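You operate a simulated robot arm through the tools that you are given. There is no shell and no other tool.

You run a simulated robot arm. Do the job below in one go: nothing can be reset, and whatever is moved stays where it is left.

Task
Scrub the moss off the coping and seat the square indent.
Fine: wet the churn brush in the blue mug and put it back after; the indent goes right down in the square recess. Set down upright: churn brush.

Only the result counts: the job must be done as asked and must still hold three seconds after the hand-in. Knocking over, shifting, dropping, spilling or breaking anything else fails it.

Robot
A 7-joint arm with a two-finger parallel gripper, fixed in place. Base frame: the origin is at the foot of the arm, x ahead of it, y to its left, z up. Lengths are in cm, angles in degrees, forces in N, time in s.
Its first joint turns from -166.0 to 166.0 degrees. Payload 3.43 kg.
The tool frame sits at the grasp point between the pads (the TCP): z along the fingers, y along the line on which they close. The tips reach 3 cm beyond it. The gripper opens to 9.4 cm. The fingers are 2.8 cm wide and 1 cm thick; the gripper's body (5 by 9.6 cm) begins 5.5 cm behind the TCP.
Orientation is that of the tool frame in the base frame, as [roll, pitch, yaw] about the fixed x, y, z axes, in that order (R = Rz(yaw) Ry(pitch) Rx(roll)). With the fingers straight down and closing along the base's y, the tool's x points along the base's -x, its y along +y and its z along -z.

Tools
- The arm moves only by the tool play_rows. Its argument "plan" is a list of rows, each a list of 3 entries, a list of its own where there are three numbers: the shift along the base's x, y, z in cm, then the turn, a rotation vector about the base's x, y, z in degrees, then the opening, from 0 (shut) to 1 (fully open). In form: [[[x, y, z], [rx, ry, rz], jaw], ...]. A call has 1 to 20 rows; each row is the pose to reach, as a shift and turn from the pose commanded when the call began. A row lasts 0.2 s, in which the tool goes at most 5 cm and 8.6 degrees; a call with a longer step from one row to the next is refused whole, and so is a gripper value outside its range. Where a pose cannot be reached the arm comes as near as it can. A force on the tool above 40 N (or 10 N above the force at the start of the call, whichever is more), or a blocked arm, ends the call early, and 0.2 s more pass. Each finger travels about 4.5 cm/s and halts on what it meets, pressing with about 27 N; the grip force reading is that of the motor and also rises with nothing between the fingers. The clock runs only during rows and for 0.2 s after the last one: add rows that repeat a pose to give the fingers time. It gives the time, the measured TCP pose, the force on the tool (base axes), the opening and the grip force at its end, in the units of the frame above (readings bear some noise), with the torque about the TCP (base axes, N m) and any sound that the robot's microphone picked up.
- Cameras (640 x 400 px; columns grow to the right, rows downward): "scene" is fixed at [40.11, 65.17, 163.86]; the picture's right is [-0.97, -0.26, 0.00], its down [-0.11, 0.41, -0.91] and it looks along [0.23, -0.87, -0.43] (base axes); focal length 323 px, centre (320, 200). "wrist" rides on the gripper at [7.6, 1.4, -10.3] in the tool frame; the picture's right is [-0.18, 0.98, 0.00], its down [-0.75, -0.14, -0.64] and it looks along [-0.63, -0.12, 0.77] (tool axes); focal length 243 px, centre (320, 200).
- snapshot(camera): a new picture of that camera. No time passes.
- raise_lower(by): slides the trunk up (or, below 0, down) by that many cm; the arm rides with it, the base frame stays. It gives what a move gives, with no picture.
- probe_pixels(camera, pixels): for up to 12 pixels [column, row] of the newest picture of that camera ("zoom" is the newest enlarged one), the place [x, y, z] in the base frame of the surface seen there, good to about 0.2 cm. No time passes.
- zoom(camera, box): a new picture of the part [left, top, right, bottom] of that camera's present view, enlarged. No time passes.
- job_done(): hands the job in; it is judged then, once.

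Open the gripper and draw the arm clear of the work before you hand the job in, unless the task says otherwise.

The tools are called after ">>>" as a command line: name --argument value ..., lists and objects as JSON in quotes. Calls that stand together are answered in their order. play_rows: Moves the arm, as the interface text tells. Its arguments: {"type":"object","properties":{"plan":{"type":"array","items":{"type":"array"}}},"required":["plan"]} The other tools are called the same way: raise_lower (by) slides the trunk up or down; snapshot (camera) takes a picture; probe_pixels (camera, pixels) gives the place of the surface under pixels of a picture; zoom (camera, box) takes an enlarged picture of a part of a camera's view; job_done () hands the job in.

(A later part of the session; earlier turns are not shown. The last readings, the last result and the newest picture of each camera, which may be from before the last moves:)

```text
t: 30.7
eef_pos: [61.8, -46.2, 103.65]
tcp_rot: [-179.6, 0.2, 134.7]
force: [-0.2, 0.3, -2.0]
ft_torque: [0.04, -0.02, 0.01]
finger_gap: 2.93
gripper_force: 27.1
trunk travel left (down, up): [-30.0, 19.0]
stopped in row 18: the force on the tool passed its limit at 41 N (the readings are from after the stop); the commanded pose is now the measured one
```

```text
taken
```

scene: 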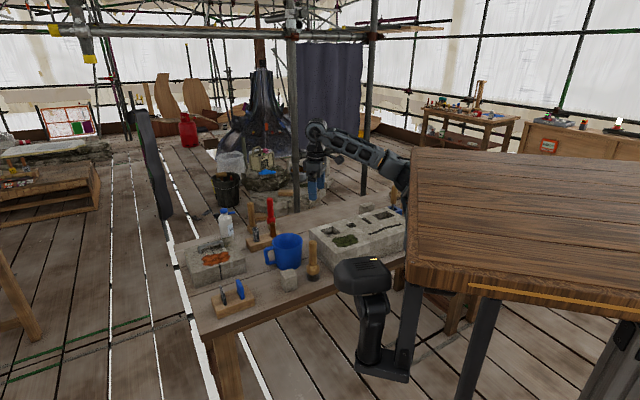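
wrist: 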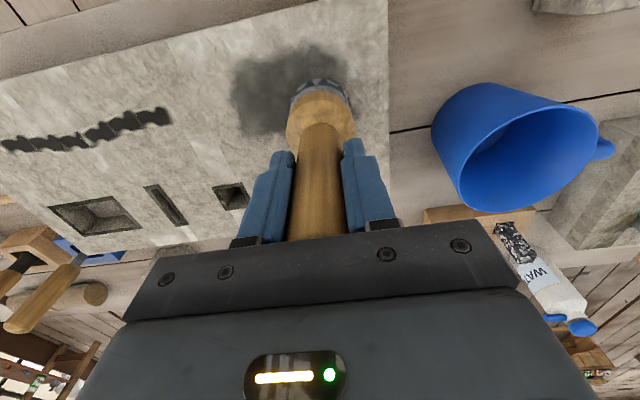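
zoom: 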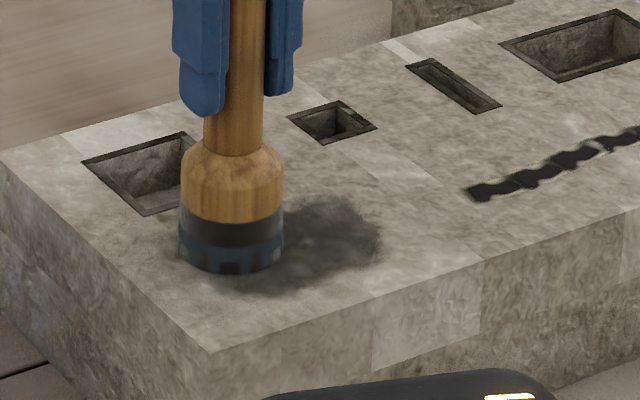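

The call stopped at a 41 N peak on the last row, now the contact is light again. I lift a little off the stone to inspect the patch.

>>> play_rows --plan '[[[0, 0, 1], [0, 0, 0], 0], [[-2, 2, 4], [0, 0, 0], 0], [[-2, 5, 7], [0, 0, 0], 0], [[-1, 9, 8], [0, 0, 0], 0], [[-1, 9, 8], [0, 0, 0], 0], [[-1, 9, 8], [0, 0, 0], 0]]'

>>> snapshot --camera "wrist"

>>> zoom --camera "scene" --box '[310, 210, 390, 260]'

```text
t: 32.1
eef_pos: [60.92, -36.5, 112.07]
tcp_rot: [-179.6, 0.2, 134.8]
force: [0.0, -0.7, -2.2]
ft_torque: [0.03, 0.0, 0.02]
finger_gap: 2.95
gripper_force: 27.2
trunk travel left (down, up): [-30.0, 19.0]
```

```text
taken
```

wrist: 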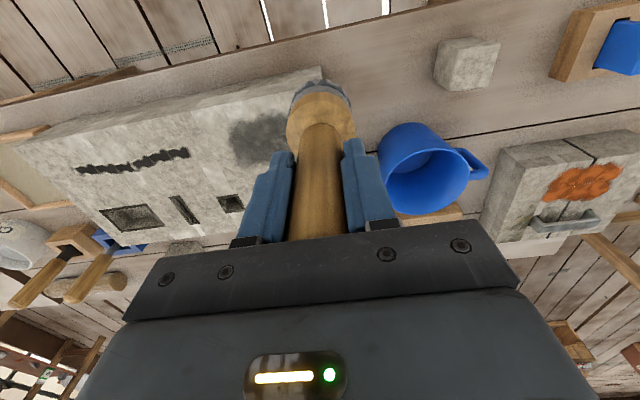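

```text
8.00 times, centred on (350, 235) of scene
```

zoom: 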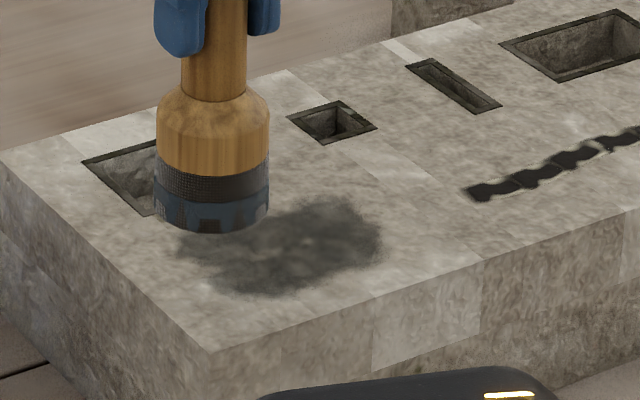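

No green remains; a dark grey (wet) patch of the same outline is left. I straighten the tiny tilt and go back over it with further strokes on the near lane to be sure everything is scrubbed.

>>> play_rows --plan '[[[0, -2, -1], [0.4, -0.15, 0.2], 0], [[-0.3, -4, -4], [0.4, -0.15, 0.2], 0], [[-0.6, -5.4, -7], [0.4, -0.15, 0.2], 0], [[-0.6, -5.4, -8], [0.4, -0.15, 0.2], 0], [[-0.6, -5.4, -8.2], [0.4, -0.15, 0.2], 0], [[-0.6, -5.4, -8.3], [0.4, -0.15, 0.2], 0], [[-0.6, -5.4, -8.3], [0.4, -0.15, 0.2], 0]]'

```text
t: 33.7
eef_pos: [60.18, -42.44, 103.79]
tcp_rot: [-180.0, 0.1, 134.9]
force: [2.1, 2.4, 19.9]
ft_torque: [0.42, 0.0, 0.01]
finger_gap: 2.92
gripper_force: 27.2
trunk travel left (down, up): [-30.0, 19.0]
```

Contact at 20 N. I ease 0.07 cm and stroke back and forth along the near lane.

>>> play_rows --plan '[[[0, 0, 0.07], [0, 0, 0], 0], [[-1.1, -1.1, 0.07], [0, 0, 0], 0], [[-2.2, -2.2, 0.07], [0, 0, 0], 0], [[-3.3, -3.3, 0.07], [0, 0, 0], 0], [[-4.4, -4.4, 0.07], [0, 0, 0], 0], [[-5.5, -5.5, 0.07], [0, 0, 0], 0], [[-4.4, -4.4, 0.07], [0, 0, 0], 0], [[-3.3, -3.3, 0.07], [0, 0, 0], 0], [[-2.2, -2.2, 0.07], [0, 0, 0], 0], [[-1.1, -1.1, 0.07], [0, 0, 0], 0], [[0, 0, 0.07], [0, 0, 0], 0], [[-1.1, -1.1, 0.07], [0, 0, 0], 0], [[-2.2, -2.2, 0.07], [0, 0, 0], 0], [[-3.3, -3.3, 0.07], [0, 0, 0], 0], [[-4.4, -4.4, 0.07], [0, 0, 0], 0], [[-5.5, -5.5, 0.07], [0, 0, 0], 0], [[-5.5, -5.5, 0.07], [0, 0, 0], 0]]'

>>> zoom --camera "scene" --box '[310, 210, 390, 260]'

>>> snapshot --camera "wrist"

```text
t: 37.3
eef_pos: [54.64, -48.25, 103.5]
tcp_rot: [-179.9, 0.0, 134.9]
force: [0.1, 0.5, -2.9]
ft_torque: [0.02, -0.02, 0.01]
finger_gap: 2.96
gripper_force: 27.8
trunk travel left (down, up): [-30.0, 19.0]
```

```text
8.00 times, centred on (350, 235) of scene
```

zoom: 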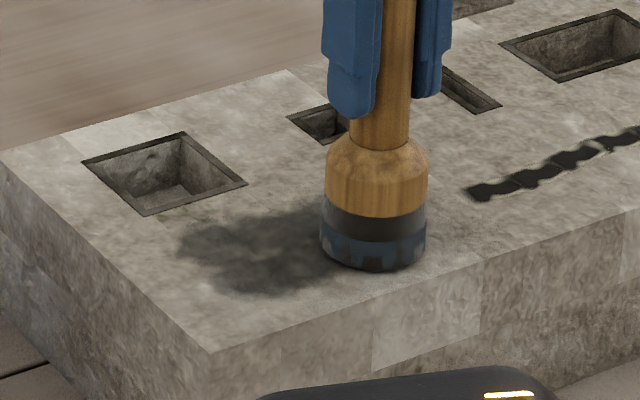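

```text
taken
```

wrist: 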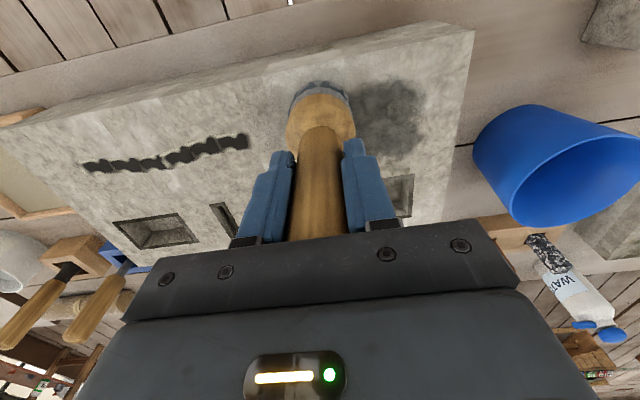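

The brush slid up about 0.4 cm in the grip, and the patch looks uniformly dark grey. I zoom in closely to check for any remaining green.

>>> zoom --camera "wrist" --box '[320, 60, 440, 170]'

>>> zoom --camera "scene" --box '[328, 228, 368, 253]'

```text
3.64 times, centred on (380, 115) of wrist
```

zoom: 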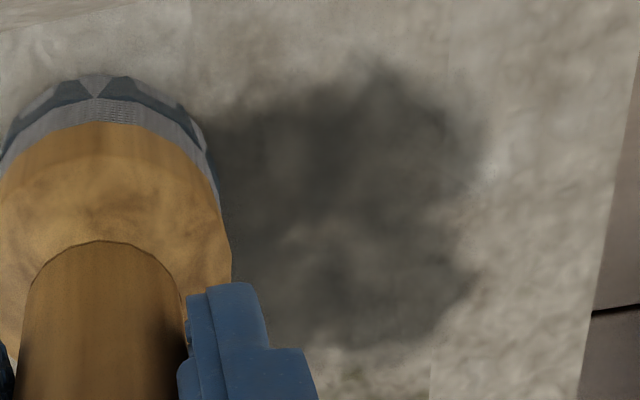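

```text
16.00 times, centred on (348, 240) of scene
```

zoom: 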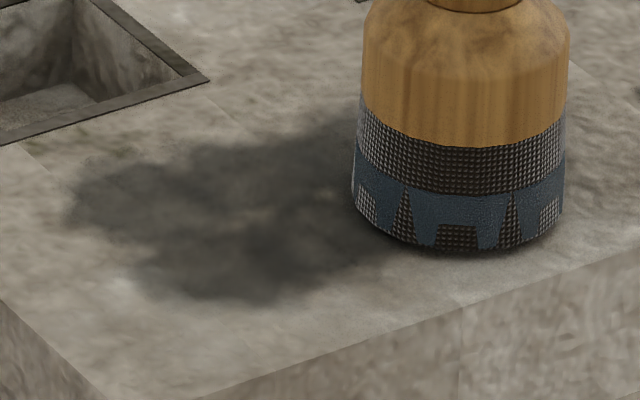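

The patch reads as damp stone without green. I lift the brush away to view the whole area, including the end now under the brush.

>>> play_rows --plan '[[[0, 0, 1], [0, 0, 0], 0], [[2, 3, 4], [0, 0, 0], 0], [[4, 6, 7], [0, 0, 0], 0], [[6, 9, 9], [0, 0, 0], 0], [[8, 12, 10], [0, 0, 0], 0], [[8, 12, 10], [0, 0, 0], 0], [[8, 12, 10], [0, 0, 0], 0]]'

>>> zoom --camera "scene" --box '[320, 220, 376, 255]'

>>> snapshot --camera "wrist"

>>> zoom --camera "wrist" --box '[140, 80, 268, 180]'

```text
t: 38.9
eef_pos: [62.78, -35.94, 113.54]
tcp_rot: [-180.0, 0.0, 135.0]
force: [-0.1, -0.7, -1.8]
ft_torque: [0.01, 0.0, 0.03]
finger_gap: 2.95
gripper_force: 27.0
trunk travel left (down, up): [-30.0, 19.0]
```

```text
11.43 times, centred on (348, 238) of scene
```

zoom: 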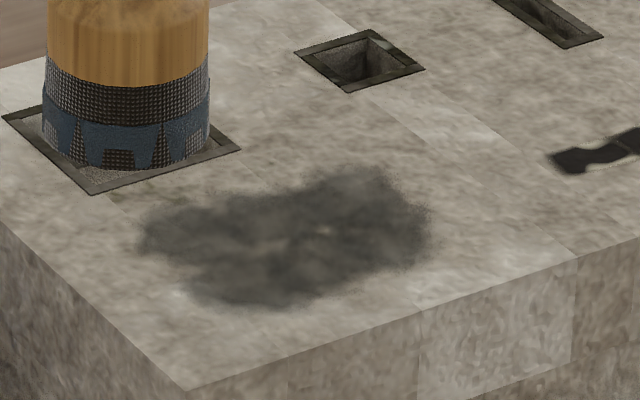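

```text
taken
```

wrist: 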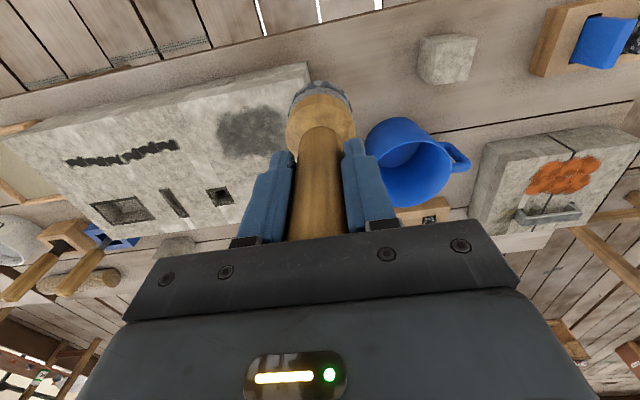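

```text
4.00 times, centred on (204, 130) of wrist
```

zoom: 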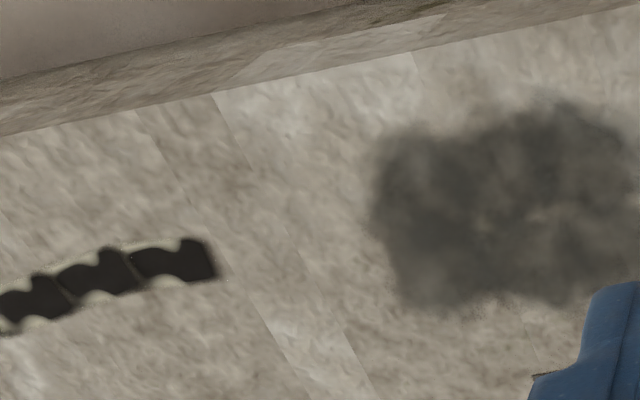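

No green remains anywhere; the patch is a uniform damp grey. To be certain, I make one more set of lighter strokes across it and compare; first I bring the brush back to just above contact.

>>> play_rows --plan '[[[0, -2, -1], [0, 0, 0], 0], [[-0.5, -4.5, -4], [0, 0, 0], 0], [[-1, -7, -7], [0, 0, 0], 0], [[-1, -7.4, -9], [0, 0, 0], 0], [[-1, -7.4, -9.7], [0, 0, 0], 0], [[-1, -7.4, -10], [0, 0, 0], 0], [[-1, -7.4, -10.1], [0, 0, 0], 0], [[-1, -7.4, -10.1], [0, 0, 0], 0]]'

```text
t: 40.7
eef_pos: [61.73, -43.39, 103.4]
tcp_rot: [-180.0, 0.0, 134.9]
force: [0.0, -1.4, -1.9]
ft_torque: [-0.02, -0.03, 0.01]
finger_gap: 2.95
gripper_force: 27.1
trunk travel left (down, up): [-30.0, 19.0]
```

Still just above contact at z=103.4. I lower by 0.2 cm more.

>>> play_rows --plan '[[[0, 0, -0.1], [0, 0, 0], 0], [[0, 0, -0.2], [0, 0, 0], 0], [[0, 0, -0.2], [0, 0, 0], 0]]'

```text
t: 41.5
eef_pos: [61.73, -43.37, 103.22]
tcp_rot: [-180.0, 0.0, 134.9]
force: [0.0, -0.2, -3.4]
ft_torque: [-0.02, 0.02, 0.01]
finger_gap: 2.95
gripper_force: 27.3
trunk travel left (down, up): [-30.0, 19.0]
```

Still no contact at 103.22, so the brush has slid up somewhat more in the grip. I keep lowering in small steps.

>>> play_rows --plan '[[[0, 0, -0.1], [0, 0, 0], 0], [[0, 0, -0.2], [0, 0, 0], 0], [[0, 0, -0.2], [0, 0, 0], 0]]'

>>> zoom --camera "scene" --box '[300, 190, 380, 260]'

>>> snapshot --camera "wrist"

```text
t: 42.3
eef_pos: [61.62, -43.41, 103.16]
tcp_rot: [-179.9, 0.0, 134.8]
force: [-6.5, -3.2, 19.0]
ft_torque: [0.13, 0.69, 0.15]
finger_gap: 2.97
gripper_force: 26.8
trunk travel left (down, up): [-30.0, 19.0]
```

```text
5.71 times, centred on (340, 225) of scene
```

zoom: 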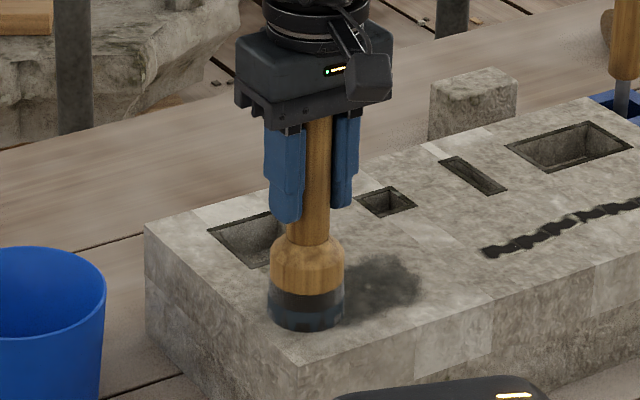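

```text
taken
```

wrist: 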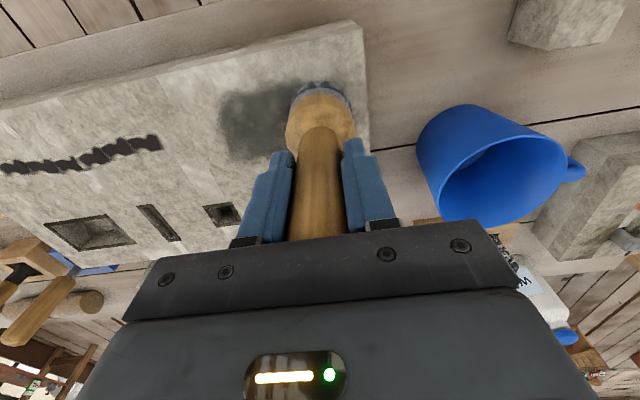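

Contact again at about 20 N with the brush vertical. I ease slightly and scrub back and forth, shifting across lanes.

>>> play_rows --plan '[[[0, 0, 0.08], [0, 0, 0], 0], [[-1.2, -1.2, 0.08], [0, 0, 0], 0], [[-2.4, -2.4, 0.06], [0, 0, 0], 0], [[-3.6, -3.6, 0.06], [0, 0, 0], 0], [[-4.8, -4.8, 0.04], [0, 0, 0], 0], [[-5.9, -5.9, 0.04], [0, 0, 0], 0], [[-5.2, -6.6, 0.04], [0, 0, 0], 0], [[-4.6, -7.2, 0.04], [0, 0, 0], 0], [[-3.4, -6.0, 0.02], [0, 0, 0], 0], [[-2.2, -4.8, 0.02], [0, 0, 0], 0], [[-1.0, -3.6, 0.02], [0, 0, 0], 0], [[0.2, -2.4, 0], [0, 0, 0], 0], [[1.3, -1.3, 0], [0, 0, 0], 0], [[0.1, -2.5, 0], [0, 0, 0], 0], [[-1.1, -3.7, 0], [0, 0, 0], 0], [[-2.3, -4.9, 0], [0, 0, 0], 0], [[-3.5, -6.1, 0], [0, 0, 0], 0], [[-4.6, -7.2, 0], [0, 0, 0], 0]]'

>>> zoom --camera "scene" --box '[320, 220, 376, 255]'

```text
t: 46.1
eef_pos: [57.1, -50.54, 103.08]
tcp_rot: [180.0, -0.1, 134.8]
force: [7.5, 8.7, 25.7]
ft_torque: [0.4, -0.85, 0.1]
finger_gap: 2.93
gripper_force: 27.1
trunk travel left (down, up): [-30.0, 19.0]
```

```text
11.43 times, centred on (348, 238) of scene
```

zoom: 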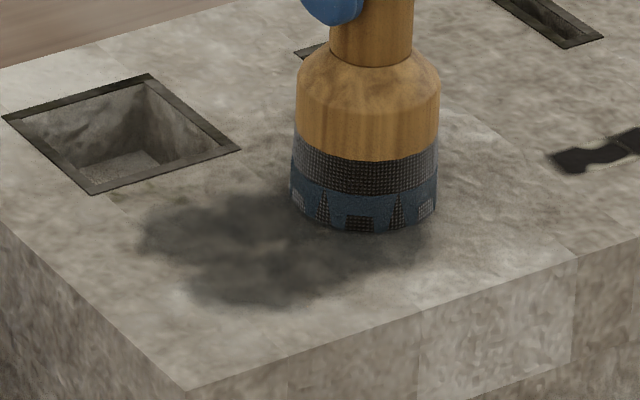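

Firm contact held through all strokes and the grey patch is unchanged, i.e. the final damp look. I finish with one firm pass on the near lane.

>>> play_rows --plan '[[[0, 0, 0.06], [0, 0, 0], 0], [[-0.9, 0.9, 0.06], [0, 0, 0], 0], [[-1.8, 1.8, 0.06], [0, 0, 0], 0], [[-2.7, 2.7, 0.06], [0, 0, 0], 0], [[-1.5, 3.9, 0.06], [0, 0, 0], 0], [[-0.3, 5.1, 0.06], [0, 0, 0], 0], [[0.9, 6.3, 0.06], [0, 0, 0], 0], [[2.1, 7.5, 0.06], [0, 0, 0], 0], [[3.2, 8.6, 0.06], [0, 0, 0], 0], [[2.1, 7.5, 0.04], [0, 0, 0], 0], [[0.9, 6.3, 0.04], [0, 0, 0], 0], [[-0.3, 5.1, 0.04], [0, 0, 0], 0], [[-1.5, 3.9, 0.04], [0, 0, 0], 0], [[-2.7, 2.7, 0.04], [0, 0, 0], 0], [[-2.7, 2.7, 0.04], [0, 0, 0], 0]]'

>>> zoom --camera "scene" --box '[320, 220, 376, 255]'

```text
t: 49.3
eef_pos: [54.39, -48.08, 103.12]
tcp_rot: [180.0, 0.1, 135.0]
force: [6.0, 4.1, 15.5]
ft_torque: [0.47, -0.17, -0.03]
finger_gap: 2.96
gripper_force: 27.3
trunk travel left (down, up): [-30.0, 19.0]
```

```text
11.43 times, centred on (348, 238) of scene
```

zoom: 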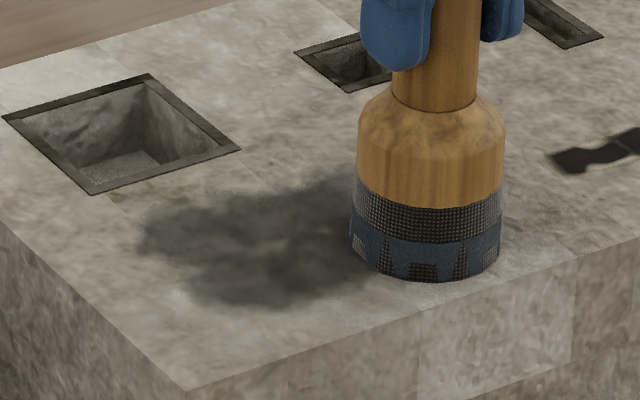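

Scrubbing is complete. I lift the brush and carry it back over its original spot at (68.92,-33.27).

>>> play_rows --plan '[[[0, 0, 2], [0, 0, 0], 0], [[0, 0, 5], [0, 0, 0], 0], [[0, 0, 8], [0, 0, 0], 0], [[2.5, 2.5, 9], [0, 0, 0], 0], [[5, 5, 9], [0, 0, 0], 0], [[7.5, 7.5, 9], [0, 0, 0], 0], [[10, 10, 9], [0, 0, 0], 0], [[12.5, 12.5, 9], [0, 0, 0], 0], [[14.5, 14.8, 9], [0, 0, 0], 0], [[14.5, 14.8, 9], [0, 0, 0], 0], [[14.5, 14.8, 9], [0, 0, 0], 0]]'

>>> snapshot --camera "wrist"

>>> zoom --camera "scene" --box '[230, 180, 390, 300]'

```text
t: 51.7
eef_pos: [68.75, -33.15, 111.9]
tcp_rot: [180.0, 0.0, 134.9]
force: [0.2, -0.2, -2.5]
ft_torque: [-0.01, -0.01, -0.02]
finger_gap: 2.93
gripper_force: 27.0
trunk travel left (down, up): [-30.0, 19.0]
```

```text
taken
```

wrist: 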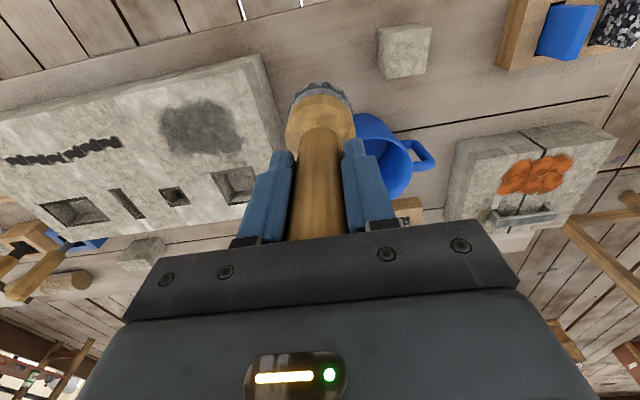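

```text
3.33 times, centred on (310, 240) of scene
```

zoom: 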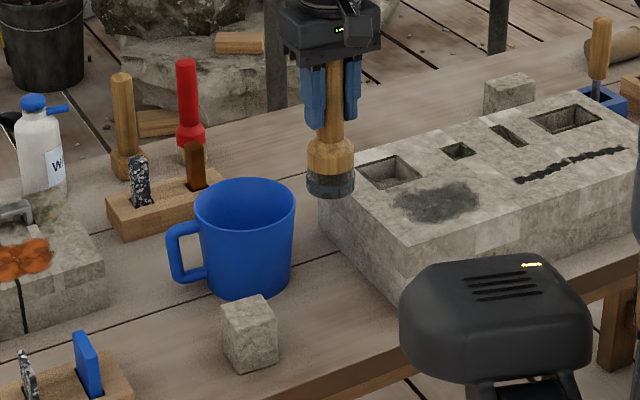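

The coping now shows only a damp patch at (435,205) and the brush hangs over its old place. I check it for tilt before setting down.

>>> zoom --camera "scene" --box '[290, 190, 350, 245]'

>>> zoom --camera "wrist" --box '[250, 60, 400, 250]'

```text
7.27 times, centred on (320, 218) of scene
```

zoom: 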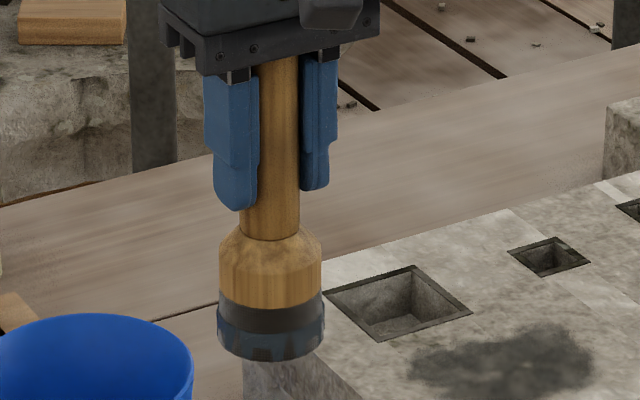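

```text
2.11 times, centred on (325, 155) of wrist
```

zoom: 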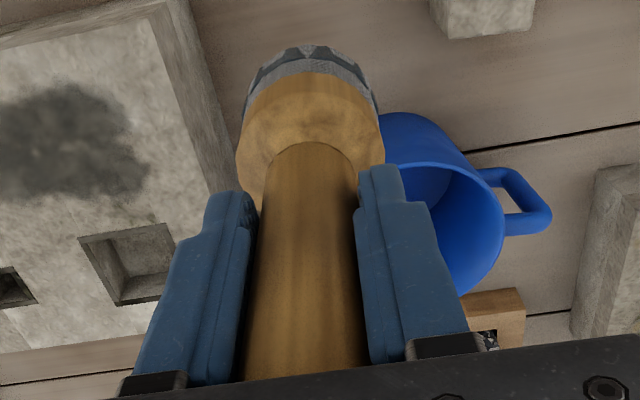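

The brush is upright to within a degree or two. I lower it toward the table, stopping about 1.5 cm short of expected contact.

>>> play_rows --plan '[[[0.15, -0.1, -3], [0, 0, 0], 0], [[0.15, -0.1, -6.5], [0, 0, 0], 0], [[0.15, -0.1, -10], [0, 0, 0], 0], [[0.15, -0.1, -13], [0, 0, 0], 0], [[0.15, -0.1, -15.5], [0, 0, 0], 0], [[0.15, -0.1, -17.2], [0, 0, 0], 0], [[0.15, -0.1, -17.8], [0, 0, 0], 0], [[0.15, -0.1, -17.8], [0, 0, 0], 0]]'

>>> snapshot --camera "wrist"

```text
t: 53.5
eef_pos: [69.12, -33.3, 94.11]
tcp_rot: [180.0, -0.1, 134.9]
force: [-0.3, 0.4, -2.6]
ft_torque: [0.0, 0.0, 0.02]
finger_gap: 2.97
gripper_force: 26.2
trunk travel left (down, up): [-30.0, 19.0]
```

```text
taken
```

wrist: 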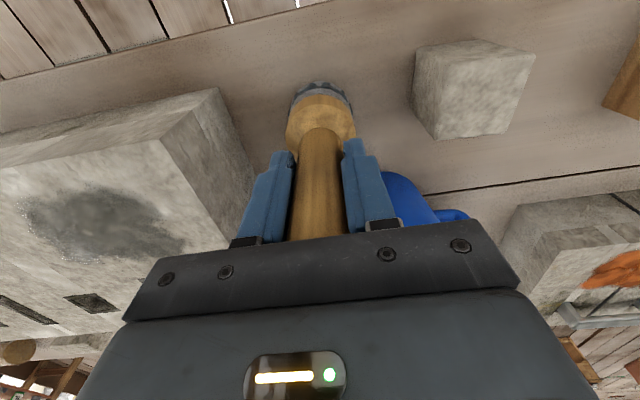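

No contact yet at TCP z=94.1; the table should be met at about 93.1. I go down in small steps.

>>> play_rows --plan '[[[0, 0, -0.3], [0, 0, 0], 0], [[0, 0, -0.6], [0, 0, 0], 0], [[0, 0, -0.8], [0, 0, 0], 0], [[0, 0, -0.8], [0, 0, 0], 0]]'

```text
t: 54.5
eef_pos: [69.14, -33.22, 93.41]
tcp_rot: [-179.9, -0.1, 134.9]
force: [-0.4, -0.1, -1.7]
ft_torque: [0.03, -0.03, 0.03]
finger_gap: 2.94
gripper_force: 27.4
trunk travel left (down, up): [-30.0, 19.0]
```

Still free at 93.41; I continue in 0.1 cm steps.

>>> play_rows --plan '[[[0, 0, -0.1], [0, 0, 0], 0], [[0, 0, -0.2], [0, 0, 0], 0], [[0, 0, -0.2], [0, 0, 0], 0]]'

```text
t: 55.3
eef_pos: [68.98, -33.2, 93.3]
tcp_rot: [-179.9, 0.0, 134.9]
force: [-0.7, -0.5, -2.3]
ft_torque: [-0.03, 0.0, 0.02]
finger_gap: 2.95
gripper_force: 27.2
trunk travel left (down, up): [-30.0, 19.0]
```

>>> play_rows --plan '[[[0, 0, -0.1], [0, 0, 0], 0], [[0, 0, -0.15], [0, 0, 0], 0], [[0, 0, -0.15], [0, 0, 0], 0]]'

```text
t: 56.1
eef_pos: [69.08, -33.17, 92.95]
tcp_rot: [-180.0, 0.0, 134.9]
force: [0.5, 0.9, 0.2]
ft_torque: [0.09, 0.01, -0.01]
finger_gap: 2.96
gripper_force: 26.9
trunk travel left (down, up): [-30.0, 19.0]
```

The force rose from -2.3 to +0.2 N, so the bristles now rest on the table. I lower a hair more and open the fingers gently.

>>> play_rows --plan '[[[0, 0, -0.05], [0, 0, 0], 0], [[0, 0, -0.05], [0, 0, 0], 0.3], [[0, 0, -0.05], [0, 0, 0], 0.34], [[0, 0, -0.05], [0, 0, 0], 0.4], [[0, 0, -0.05], [0, 0, 0], 0.5], [[0, 0, -0.05], [0, 0, 0], 0.6], [[0, 0, -0.05], [0, 0, 0], 0.7], [[0, 0, -0.05], [0, 0, 0], 0.7]]'

>>> snapshot --camera "wrist"

>>> zoom --camera "scene" --box '[270, 220, 350, 290]'

```text
t: 57.9
eef_pos: [69.08, -33.22, 93.09]
tcp_rot: [180.0, 0.0, 134.9]
force: [0.2, -0.2, 10.3]
ft_torque: [0.03, 0.0, 0.03]
finger_gap: 6.57
gripper_force: 0.1
trunk travel left (down, up): [-30.0, 19.0]
```

```text
taken
```

wrist: 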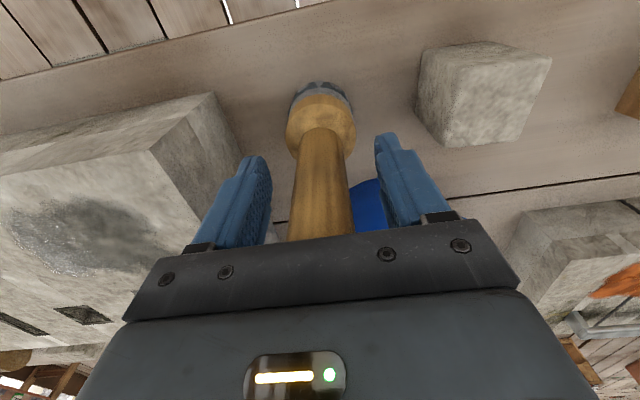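

```text
5.71 times, centred on (310, 255) of scene
```

zoom: 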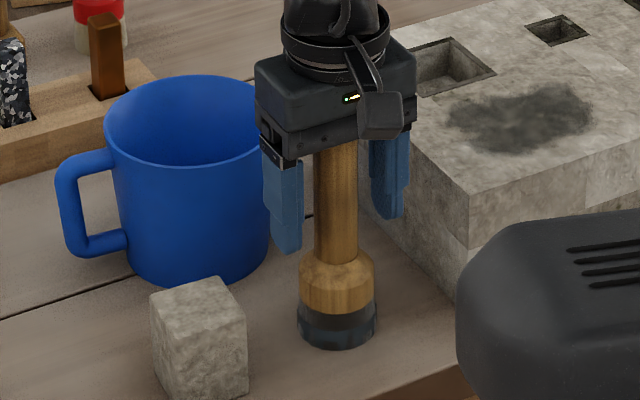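

The fingers are open, and the 10 N reading is the palm resting on the handle's top. I rise straight up, slowly at first.

>>> play_rows --plan '[[[0, 0, 0.3], [0, 0, 0], 0.7], [[0, 0, 1], [0, 0, 0], 0.7], [[0, 0, 3], [0, 0, 0], 0.7], [[0, 0, 6], [0, 0, 0], 0.7], [[0, 0, 10], [0, 0, 0], 0.7], [[0, 0, 14], [0, 0, 0], 0.7], [[0, 0, 17], [0, 0, 0], 0.7], [[0, 0, 17], [0, 0, 0], 0.7]]'

>>> snapshot --camera "wrist"

>>> zoom --camera "scene" --box '[270, 220, 350, 290]'

```text
t: 59.7
eef_pos: [68.88, -33.31, 109.98]
tcp_rot: [179.9, 0.0, 134.9]
force: [0.3, 0.5, 0.7]
ft_torque: [-0.02, 0.01, 0.0]
finger_gap: 6.58
gripper_force: 0.0
trunk travel left (down, up): [-30.0, 19.0]
```

```text
taken
```

wrist: 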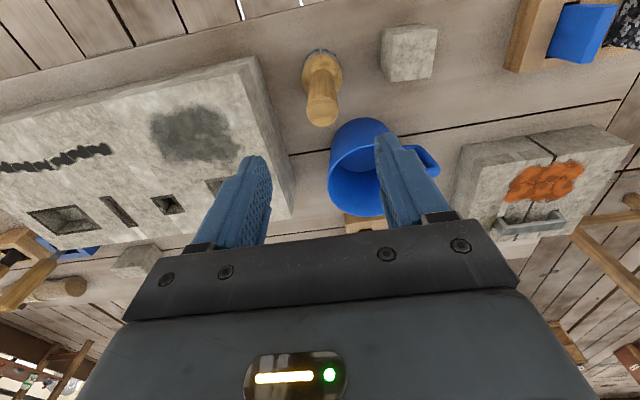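

```text
5.71 times, centred on (310, 255) of scene
```

zoom: 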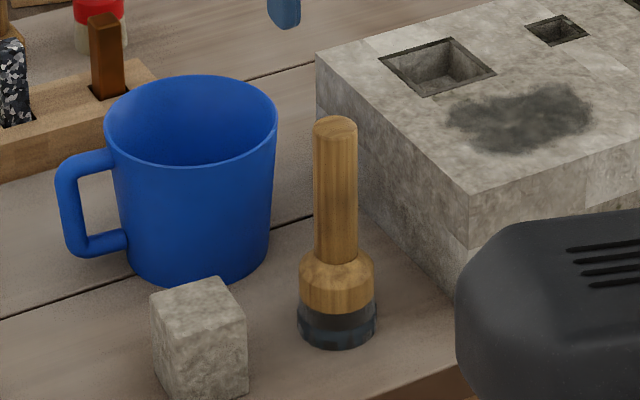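

The brush stands upright in its old place. Now I move the wrist camera over recess A to measure its opening and floor for the indent.

>>> play_rows --plan '[[[0, -3, 0], [0, 0, 0], 0.7], [[-0.3, -7, 0], [0, 0, 0], 0.7], [[-0.6, -11, 0], [0, 0, 0], 0.7], [[-0.9, -15, 0], [0, 0, 0], 0.7], [[-1.2, -19, 0], [0, 0, 0], 0.7], [[-1.5, -22, 0], [0, 0, 0], 0.7], [[-1.5, -22, 0], [0, 0, 0], 0.7], [[-1.5, -22, 0], [0, 0, 0], 0.7]]'

>>> snapshot --camera "wrist"

```text
t: 61.5
eef_pos: [67.58, -55.24, 110.14]
tcp_rot: [180.0, 0.0, 134.9]
force: [0.4, 0.1, -0.4]
ft_torque: [-0.05, 0.02, 0.03]
finger_gap: 6.57
gripper_force: 0.1
trunk travel left (down, up): [-30.0, 19.0]
```

```text
taken
```

wrist: 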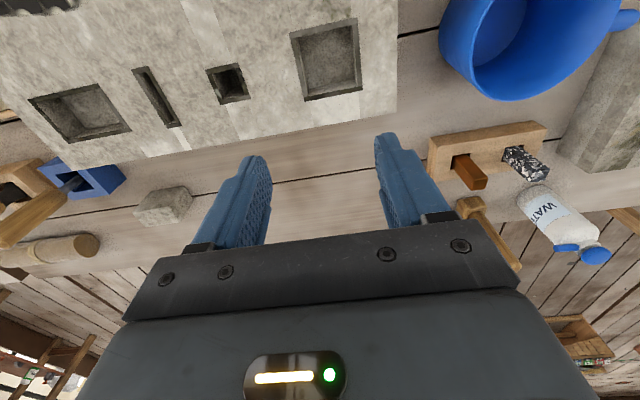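

The recess A is clearly seen at (327,60), recess B at (228,83), and the rectangular block beyond at (163,203). I enlarge recess A and probe its opening and floor.

>>> zoom --camera "wrist" --box '[270, 5, 382, 110]'

```text
3.81 times, centred on (326, 58) of wrist
```

zoom: 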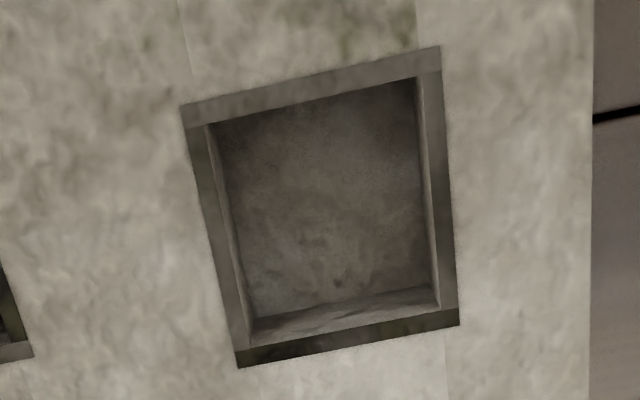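

The recess has a dark border: outer corners near (180,105), (440,46), (460,325), (238,367) and inner ones near (207,123), (418,78), (441,308), (252,346). I probe inner edge points and floor points.

>>> probe_pixels --camera "zoom" --pixels '[[195, 112], [428, 60], [450, 318], [244, 358], [205, 200], [433, 180], [315, 92], [345, 337], [330, 200], [260, 300], [420, 280], [400, 110]]'

>>> probe_pixels --camera "zoom" --pixels '[[181, 105], [440, 46], [460, 324], [238, 366], [207, 124], [418, 79], [441, 308], [252, 346], [235, 140], [225, 180], [422, 180], [340, 315]]'

```text
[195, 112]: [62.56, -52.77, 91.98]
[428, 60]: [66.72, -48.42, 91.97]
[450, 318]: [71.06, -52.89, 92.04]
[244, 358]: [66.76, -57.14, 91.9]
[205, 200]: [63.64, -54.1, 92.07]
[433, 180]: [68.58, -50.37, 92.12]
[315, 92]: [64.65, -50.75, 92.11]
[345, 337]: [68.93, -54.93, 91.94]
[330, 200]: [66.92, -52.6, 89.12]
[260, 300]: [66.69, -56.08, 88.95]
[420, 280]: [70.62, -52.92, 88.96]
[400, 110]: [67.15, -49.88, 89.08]
```

```text
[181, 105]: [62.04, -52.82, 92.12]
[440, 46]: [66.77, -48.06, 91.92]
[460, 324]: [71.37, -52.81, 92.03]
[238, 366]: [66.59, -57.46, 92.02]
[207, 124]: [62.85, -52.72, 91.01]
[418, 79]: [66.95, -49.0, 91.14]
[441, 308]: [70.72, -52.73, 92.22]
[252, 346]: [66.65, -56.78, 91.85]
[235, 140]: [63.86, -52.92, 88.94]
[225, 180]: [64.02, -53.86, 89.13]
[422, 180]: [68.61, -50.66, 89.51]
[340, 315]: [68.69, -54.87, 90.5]
```

Recess A's inner opening is about 5.6 cm square, centred at (66.77,-52.76), turned 45°, floor at z≈89.0 (3 cm deep), so the ~5 cm cube suits it. I now move above the cube to measure it precisely.

>>> play_rows --plan '[[[1, 3, 0], [0, 0, 0], 0.9], [[2.5, 7, 0], [0, 0, 0], 1], [[4, 11, 0], [0, 0, 0], 1], [[5.5, 15, 0], [0, 0, 0], 1], [[7, 19, 0], [0, 0, 0], 1], [[8.3, 23, -1], [0, 0, 0], 1], [[9.1, 27, -2], [0, 0, 0], 1], [[9.1, 27.3, -3], [0, 0, 0], 1], [[9.1, 27.3, -3], [0, 0, 0], 1], [[9.1, 27.3, -3], [0, 0, 0], 1]]'

>>> snapshot --camera "wrist"

>>> zoom --camera "wrist" --box '[265, 5, 393, 110]'

```text
t: 63.7
eef_pos: [76.63, -27.9, 107.02]
tcp_rot: [180.0, 0.0, 134.8]
force: [0.3, -0.2, 0.2]
ft_torque: [0.02, -0.02, 0.03]
finger_gap: 9.42
gripper_force: 0.1
trunk travel left (down, up): [-30.0, 19.0]
```

```text
taken
```

wrist: 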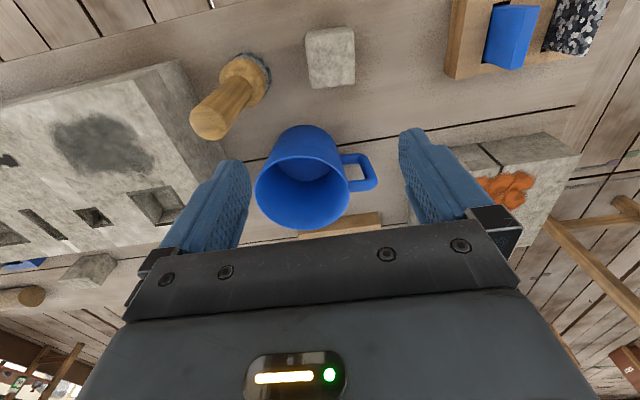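

```text
3.81 times, centred on (329, 58) of wrist
```

zoom: 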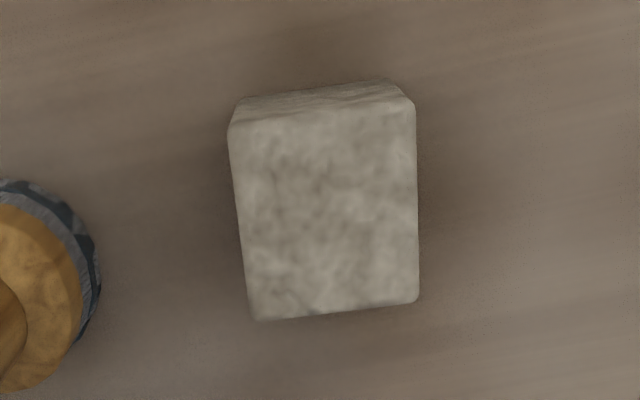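

The cube's top face is well seen with corners near (230,127), (413,104), (418,300), (253,320). I probe points along its edges.

>>> probe_pixels --camera "zoom" --pixels '[[234, 132], [410, 108], [415, 297], [257, 316], [239, 180], [246, 260], [414, 150], [416, 250], [280, 122], [370, 112], [300, 313], [380, 304]]'

>>> probe_pixels --camera "zoom" --pixels '[[330, 210], [300, 180], [370, 240], [240, 104], [320, 92], [395, 84], [290, 95], [370, 88], [232, 140], [417, 200], [320, 100], [500, 200]]'

```text
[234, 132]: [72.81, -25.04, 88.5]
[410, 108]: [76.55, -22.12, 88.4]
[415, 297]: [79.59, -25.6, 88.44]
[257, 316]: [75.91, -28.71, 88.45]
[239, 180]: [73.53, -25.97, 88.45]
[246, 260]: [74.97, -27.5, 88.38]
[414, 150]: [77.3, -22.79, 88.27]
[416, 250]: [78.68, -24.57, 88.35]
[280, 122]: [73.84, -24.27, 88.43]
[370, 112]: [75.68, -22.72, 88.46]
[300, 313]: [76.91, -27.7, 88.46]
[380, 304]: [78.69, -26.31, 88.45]
```

```text
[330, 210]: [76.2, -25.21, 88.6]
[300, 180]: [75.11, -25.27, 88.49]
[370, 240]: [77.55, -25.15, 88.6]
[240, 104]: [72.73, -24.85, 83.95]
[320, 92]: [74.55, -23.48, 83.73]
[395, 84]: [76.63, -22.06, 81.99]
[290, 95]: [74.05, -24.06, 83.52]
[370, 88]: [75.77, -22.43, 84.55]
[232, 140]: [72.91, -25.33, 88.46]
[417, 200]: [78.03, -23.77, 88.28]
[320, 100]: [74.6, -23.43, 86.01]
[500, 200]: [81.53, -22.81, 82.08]
```

The cube is centred at (76.2,-25.4), about 5 cm square and turned ≈39.5°, top at z≈88.45. I check the tool rack's distance at (455,70) before going down with open fingers.

>>> probe_pixels --camera "wrist" --pixels '[[452, 75], [458, 10], [488, 60], [495, 15], [475, 72], [470, 30], [310, 30], [240, 62], [225, 95], [355, 165], [300, 135]]'

```text
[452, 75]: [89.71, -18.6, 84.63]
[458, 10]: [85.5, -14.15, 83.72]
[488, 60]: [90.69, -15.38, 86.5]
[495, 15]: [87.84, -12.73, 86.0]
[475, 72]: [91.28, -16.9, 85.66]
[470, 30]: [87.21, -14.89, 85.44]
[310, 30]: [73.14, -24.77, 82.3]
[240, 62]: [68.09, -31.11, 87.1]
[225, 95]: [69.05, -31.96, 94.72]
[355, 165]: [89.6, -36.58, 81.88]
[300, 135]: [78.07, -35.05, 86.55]
```

The rack is 14 cm away, so there is room. I turn the tool -5.4° about z and centre it above the cube, going down to z≈95.

>>> play_rows --plan '[[[-0.2, 1.2, -1], [0, 0, -2.7], 1], [[-0.43, 2.5, -3], [0, 0, -5.4], 1], [[-0.43, 2.5, -6], [0, 0, -5.4], 1], [[-0.43, 2.5, -9], [0, 0, -5.4], 1], [[-0.43, 2.5, -11], [0, 0, -5.4], 1], [[-0.43, 2.5, -12], [0, 0, -5.4], 1], [[-0.43, 2.5, -12], [0, 0, -5.4], 1], [[-0.43, 2.5, -12], [0, 0, -5.4], 1]]'

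>>> snapshot --camera "wrist"

>>> zoom --camera "scene" --box '[250, 220, 340, 300]'

```text
t: 65.5
eef_pos: [76.29, -25.6, 95.04]
tcp_rot: [180.0, 0.0, 129.5]
force: [1.0, -0.3, -0.4]
ft_torque: [0.01, 0.02, 0.0]
finger_gap: 9.39
gripper_force: 0.0
trunk travel left (down, up): [-30.0, 19.0]
```

```text
taken
```

wrist: 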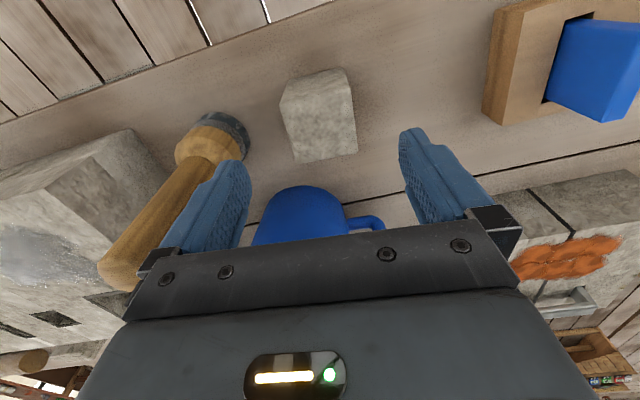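

```text
5.00 times, centred on (295, 260) of scene
```

zoom: 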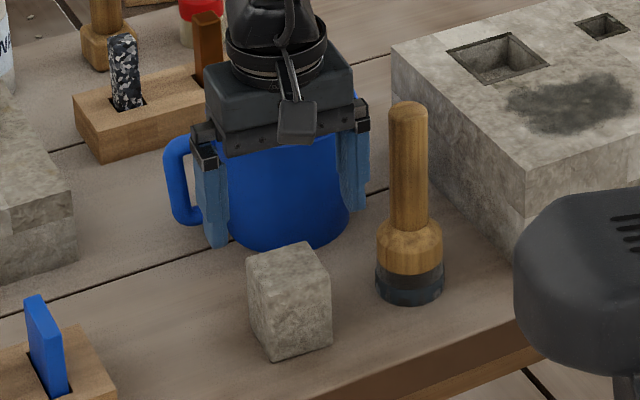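

The gripper is centred over the cube at (320,110) with a finger well clear on each side. I descend the last 6.2 cm so the pads span the cube's upper 2.6 cm.

>>> play_rows --plan '[[[-0.05, 0.15, -2], [0, 0, 0], 1], [[-0.05, 0.15, -4], [0, 0, 0], 1], [[-0.05, 0.15, -5.5], [0, 0, 0], 1], [[-0.05, 0.15, -6.2], [0, 0, 0], 1], [[-0.05, 0.15, -6.2], [0, 0, 0], 1]]'

>>> snapshot --camera "wrist"

>>> zoom --camera "scene" --box '[250, 220, 340, 300]'

```text
t: 66.7
eef_pos: [76.11, -25.37, 88.84]
tcp_rot: [180.0, 0.1, 129.5]
force: [0.1, -0.2, -0.8]
ft_torque: [0.02, -0.01, -0.02]
finger_gap: 9.38
gripper_force: 0.0
trunk travel left (down, up): [-30.0, 19.0]
```

```text
taken
```

wrist: 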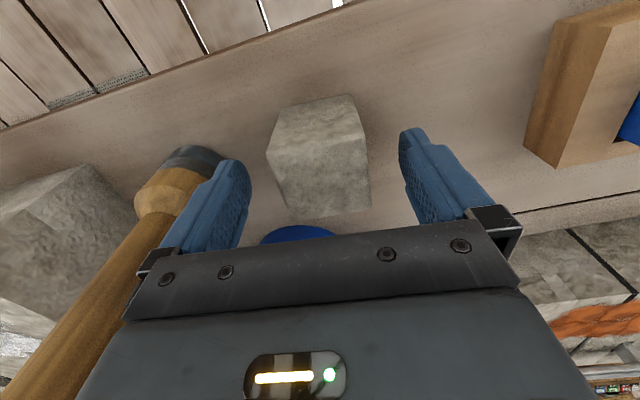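

```text
5.00 times, centred on (295, 260) of scene
```

zoom: 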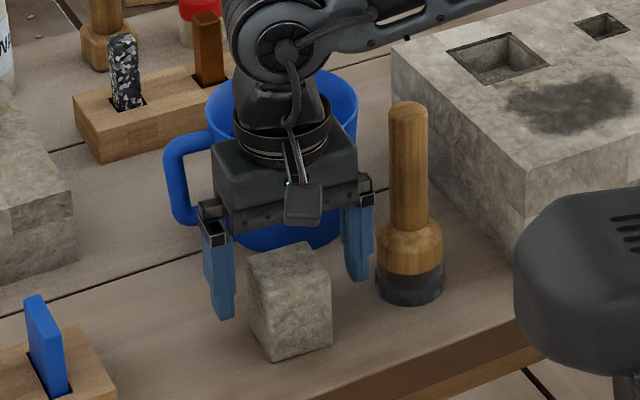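

The fingers straddle the cube evenly (gap 9.4 cm, cube between (268,140) and (370,190)). I close the gripper on it.

>>> play_rows --plan '[[[0, 0, 0], [0, 0, 0], 0.75], [[0, 0, 0], [0, 0, 0], 0.6], [[0, 0, 0], [0, 0, 0], 0.45], [[0, 0, 0], [0, 0, 0], 0.3], [[0, 0, 0], [0, 0, 0], 0], [[0, 0, 0], [0, 0, 0], 0]]'

>>> snapshot --camera "wrist"

```text
t: 68.1
eef_pos: [76.11, -25.46, 88.87]
tcp_rot: [-180.0, 0.0, 129.5]
force: [1.7, 0.4, 3.6]
ft_torque: [0.05, -0.02, 0.07]
finger_gap: 5.38
gripper_force: 27.0
trunk travel left (down, up): [-30.0, 19.0]
```

```text
taken
```

wrist: 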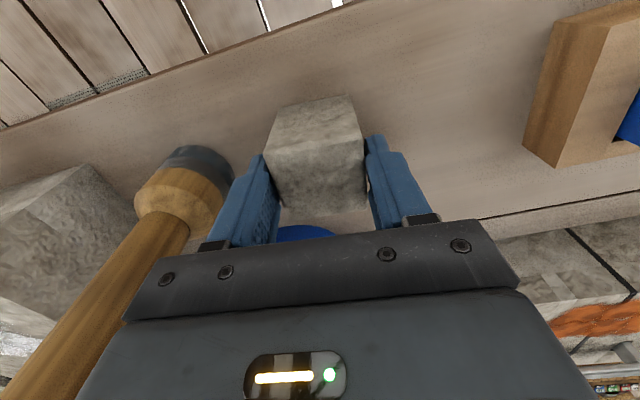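

The cube is held at a gap of 5.38 cm, so it is about 5.3 cm wide and fits recess A with small clearance. I lift it straight up high enough to pass over the brush.

>>> play_rows --plan '[[[0, 0, 0.5], [0, 0, 0], 0], [[0, 0, 2], [0, 0, 0], 0], [[0, 0, 5], [0, 0, 0], 0], [[0, 0, 9], [0, 0, 0], 0], [[0, 0, 13], [0, 0, 0], 0], [[0, 0, 17], [0, 0, 0], 0], [[0, 0, 21], [0, 0, 0], 0], [[0, 0, 23], [0, 0, 0], 0], [[0, 0, 23], [0, 0, 0], 0]]'

>>> snapshot --camera "wrist"

>>> zoom --camera "scene" --box '[230, 180, 390, 300]'

```text
t: 70.1
eef_pos: [76.15, -25.64, 111.84]
tcp_rot: [-180.0, 0.0, 129.5]
force: [0.0, -0.3, 0.1]
ft_torque: [0.0, 0.02, 0.02]
finger_gap: 0.03
gripper_force: 26.9
trunk travel left (down, up): [-30.0, 19.0]
```

```text
taken
```

wrist: 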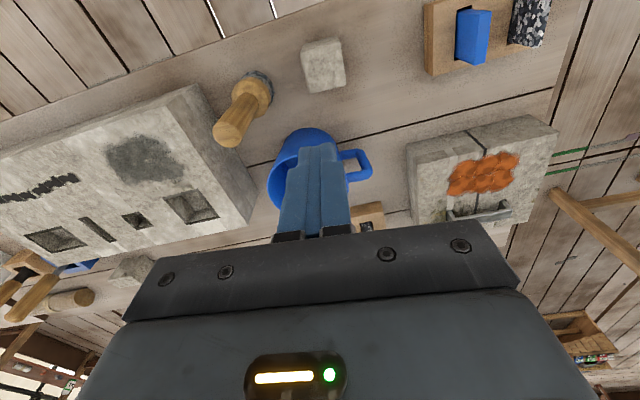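

```text
3.33 times, centred on (310, 240) of scene
```

zoom: 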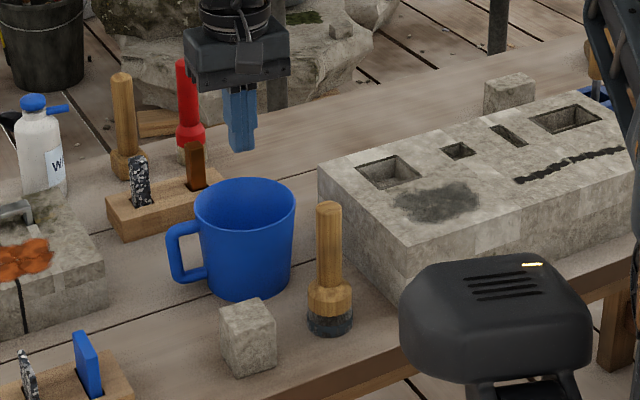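

The fingers closed to 0 and the cube is still on the table at (247,335): it slipped out. I look closely at it to see whether it moved or is tapered.

>>> zoom --camera "wrist" --box '[280, 20, 370, 110]'

>>> zoom --camera "scene" --box '[270, 255, 320, 305]'

```text
4.44 times, centred on (325, 65) of wrist
```

zoom: 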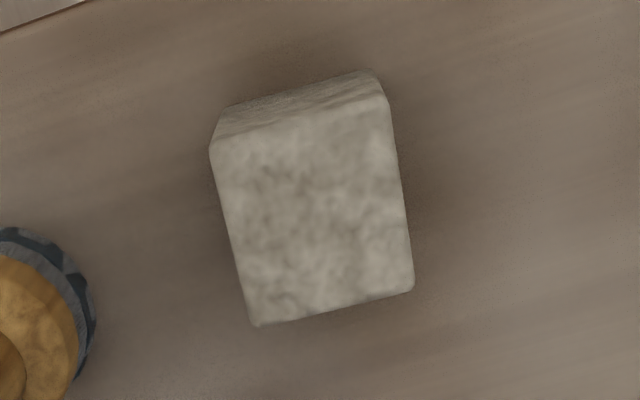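

```text
8.00 times, centred on (295, 280) of scene
```

zoom: 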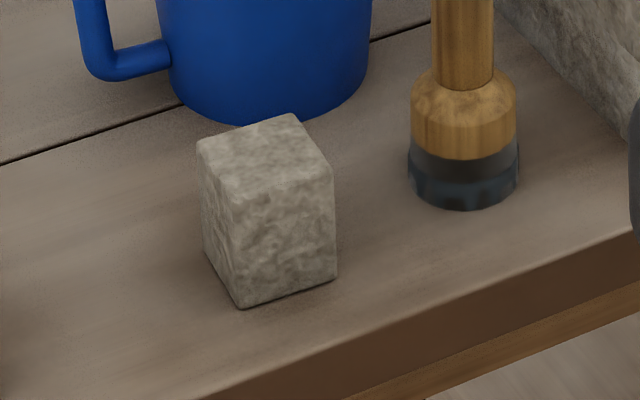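

The cube looks straight-sided. I probe its corners to see whether it shifted.

>>> zoom --camera "wrist" --box '[280, 20, 370, 110]'

>>> probe_pixels --camera "zoom" --pixels '[[215, 150], [385, 102], [410, 285], [257, 321], [229, 220], [242, 280], [394, 150], [405, 240], [260, 135], [340, 113], [300, 313], [370, 297]]'

```text
4.44 times, centred on (325, 65) of wrist
```

zoom: 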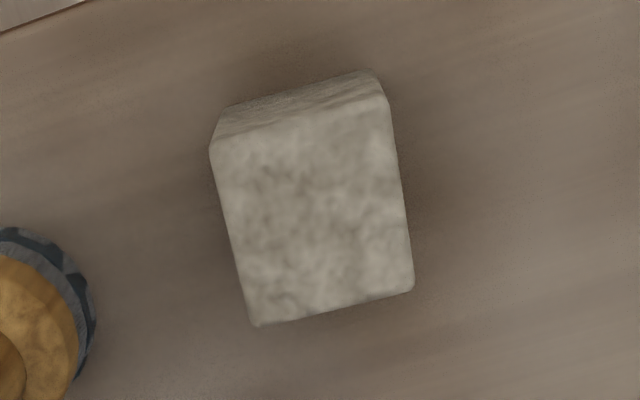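

```text
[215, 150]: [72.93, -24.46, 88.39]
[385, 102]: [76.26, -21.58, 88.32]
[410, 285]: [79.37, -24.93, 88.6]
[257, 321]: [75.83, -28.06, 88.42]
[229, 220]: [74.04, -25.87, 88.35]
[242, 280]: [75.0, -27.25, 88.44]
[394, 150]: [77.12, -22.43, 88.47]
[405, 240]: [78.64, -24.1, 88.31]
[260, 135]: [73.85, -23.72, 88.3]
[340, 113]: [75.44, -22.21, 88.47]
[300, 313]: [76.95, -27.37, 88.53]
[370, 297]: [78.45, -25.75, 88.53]
```

The cube shifted by about 0.6 cm, now centred at (76.15,-24.8) and turned ≈41°; the first grip held only the lowest part of the pads. I open, re-centre with +1.6° of yaw and go down to regrip deeper.

>>> play_rows --plan '[[[0, 0, 0], [0, 0, 0], 0.3], [[0, 0.3, 0], [0, 0, 0.8], 0.6], [[0, 0.8, -1], [0, 0, 1.6], 1], [[0, 0.8, -4], [0, 0, 1.6], 1], [[0, 0.8, -8], [0, 0, 1.6], 1], [[0, 0.8, -11], [0, 0, 1.6], 1], [[0, 0.8, -14], [0, 0, 1.6], 1], [[0, 0.8, -16.5], [0, 0, 1.6], 1], [[0, 0.8, -16.5], [0, 0, 1.6], 1], [[0, 0.8, -16.5], [0, 0, 1.6], 1]]'

>>> snapshot --camera "wrist"

>>> zoom --camera "wrist" --box '[220, 50, 440, 210]'

```text
t: 72.3
eef_pos: [76.16, -24.36, 95.49]
tcp_rot: [179.9, 0.0, 131.1]
force: [-0.3, 0.4, -0.3]
ft_torque: [0.01, 0.0, 0.02]
finger_gap: 9.4
gripper_force: 0.0
trunk travel left (down, up): [-30.0, 19.0]
```

```text
taken
```

wrist: 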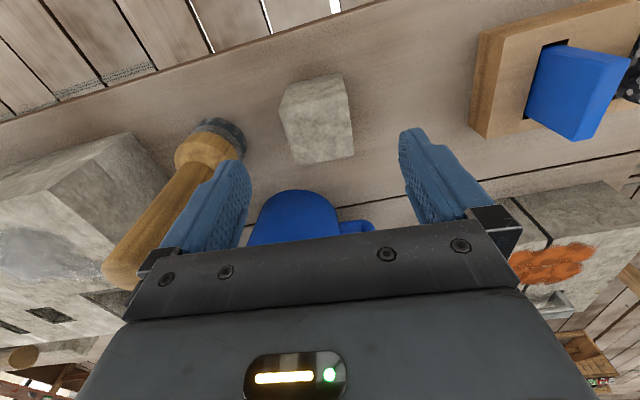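

```text
2.50 times, centred on (330, 130) of wrist
```

zoom: 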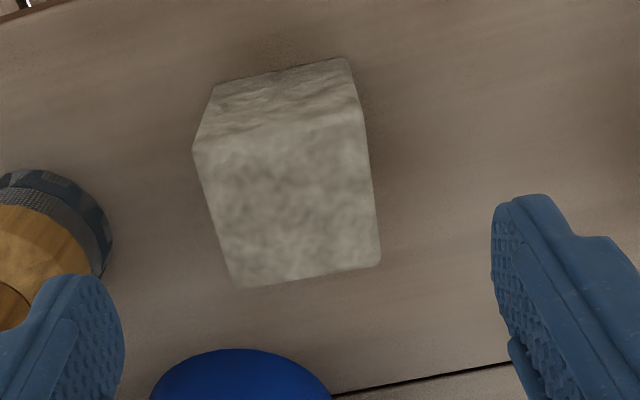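

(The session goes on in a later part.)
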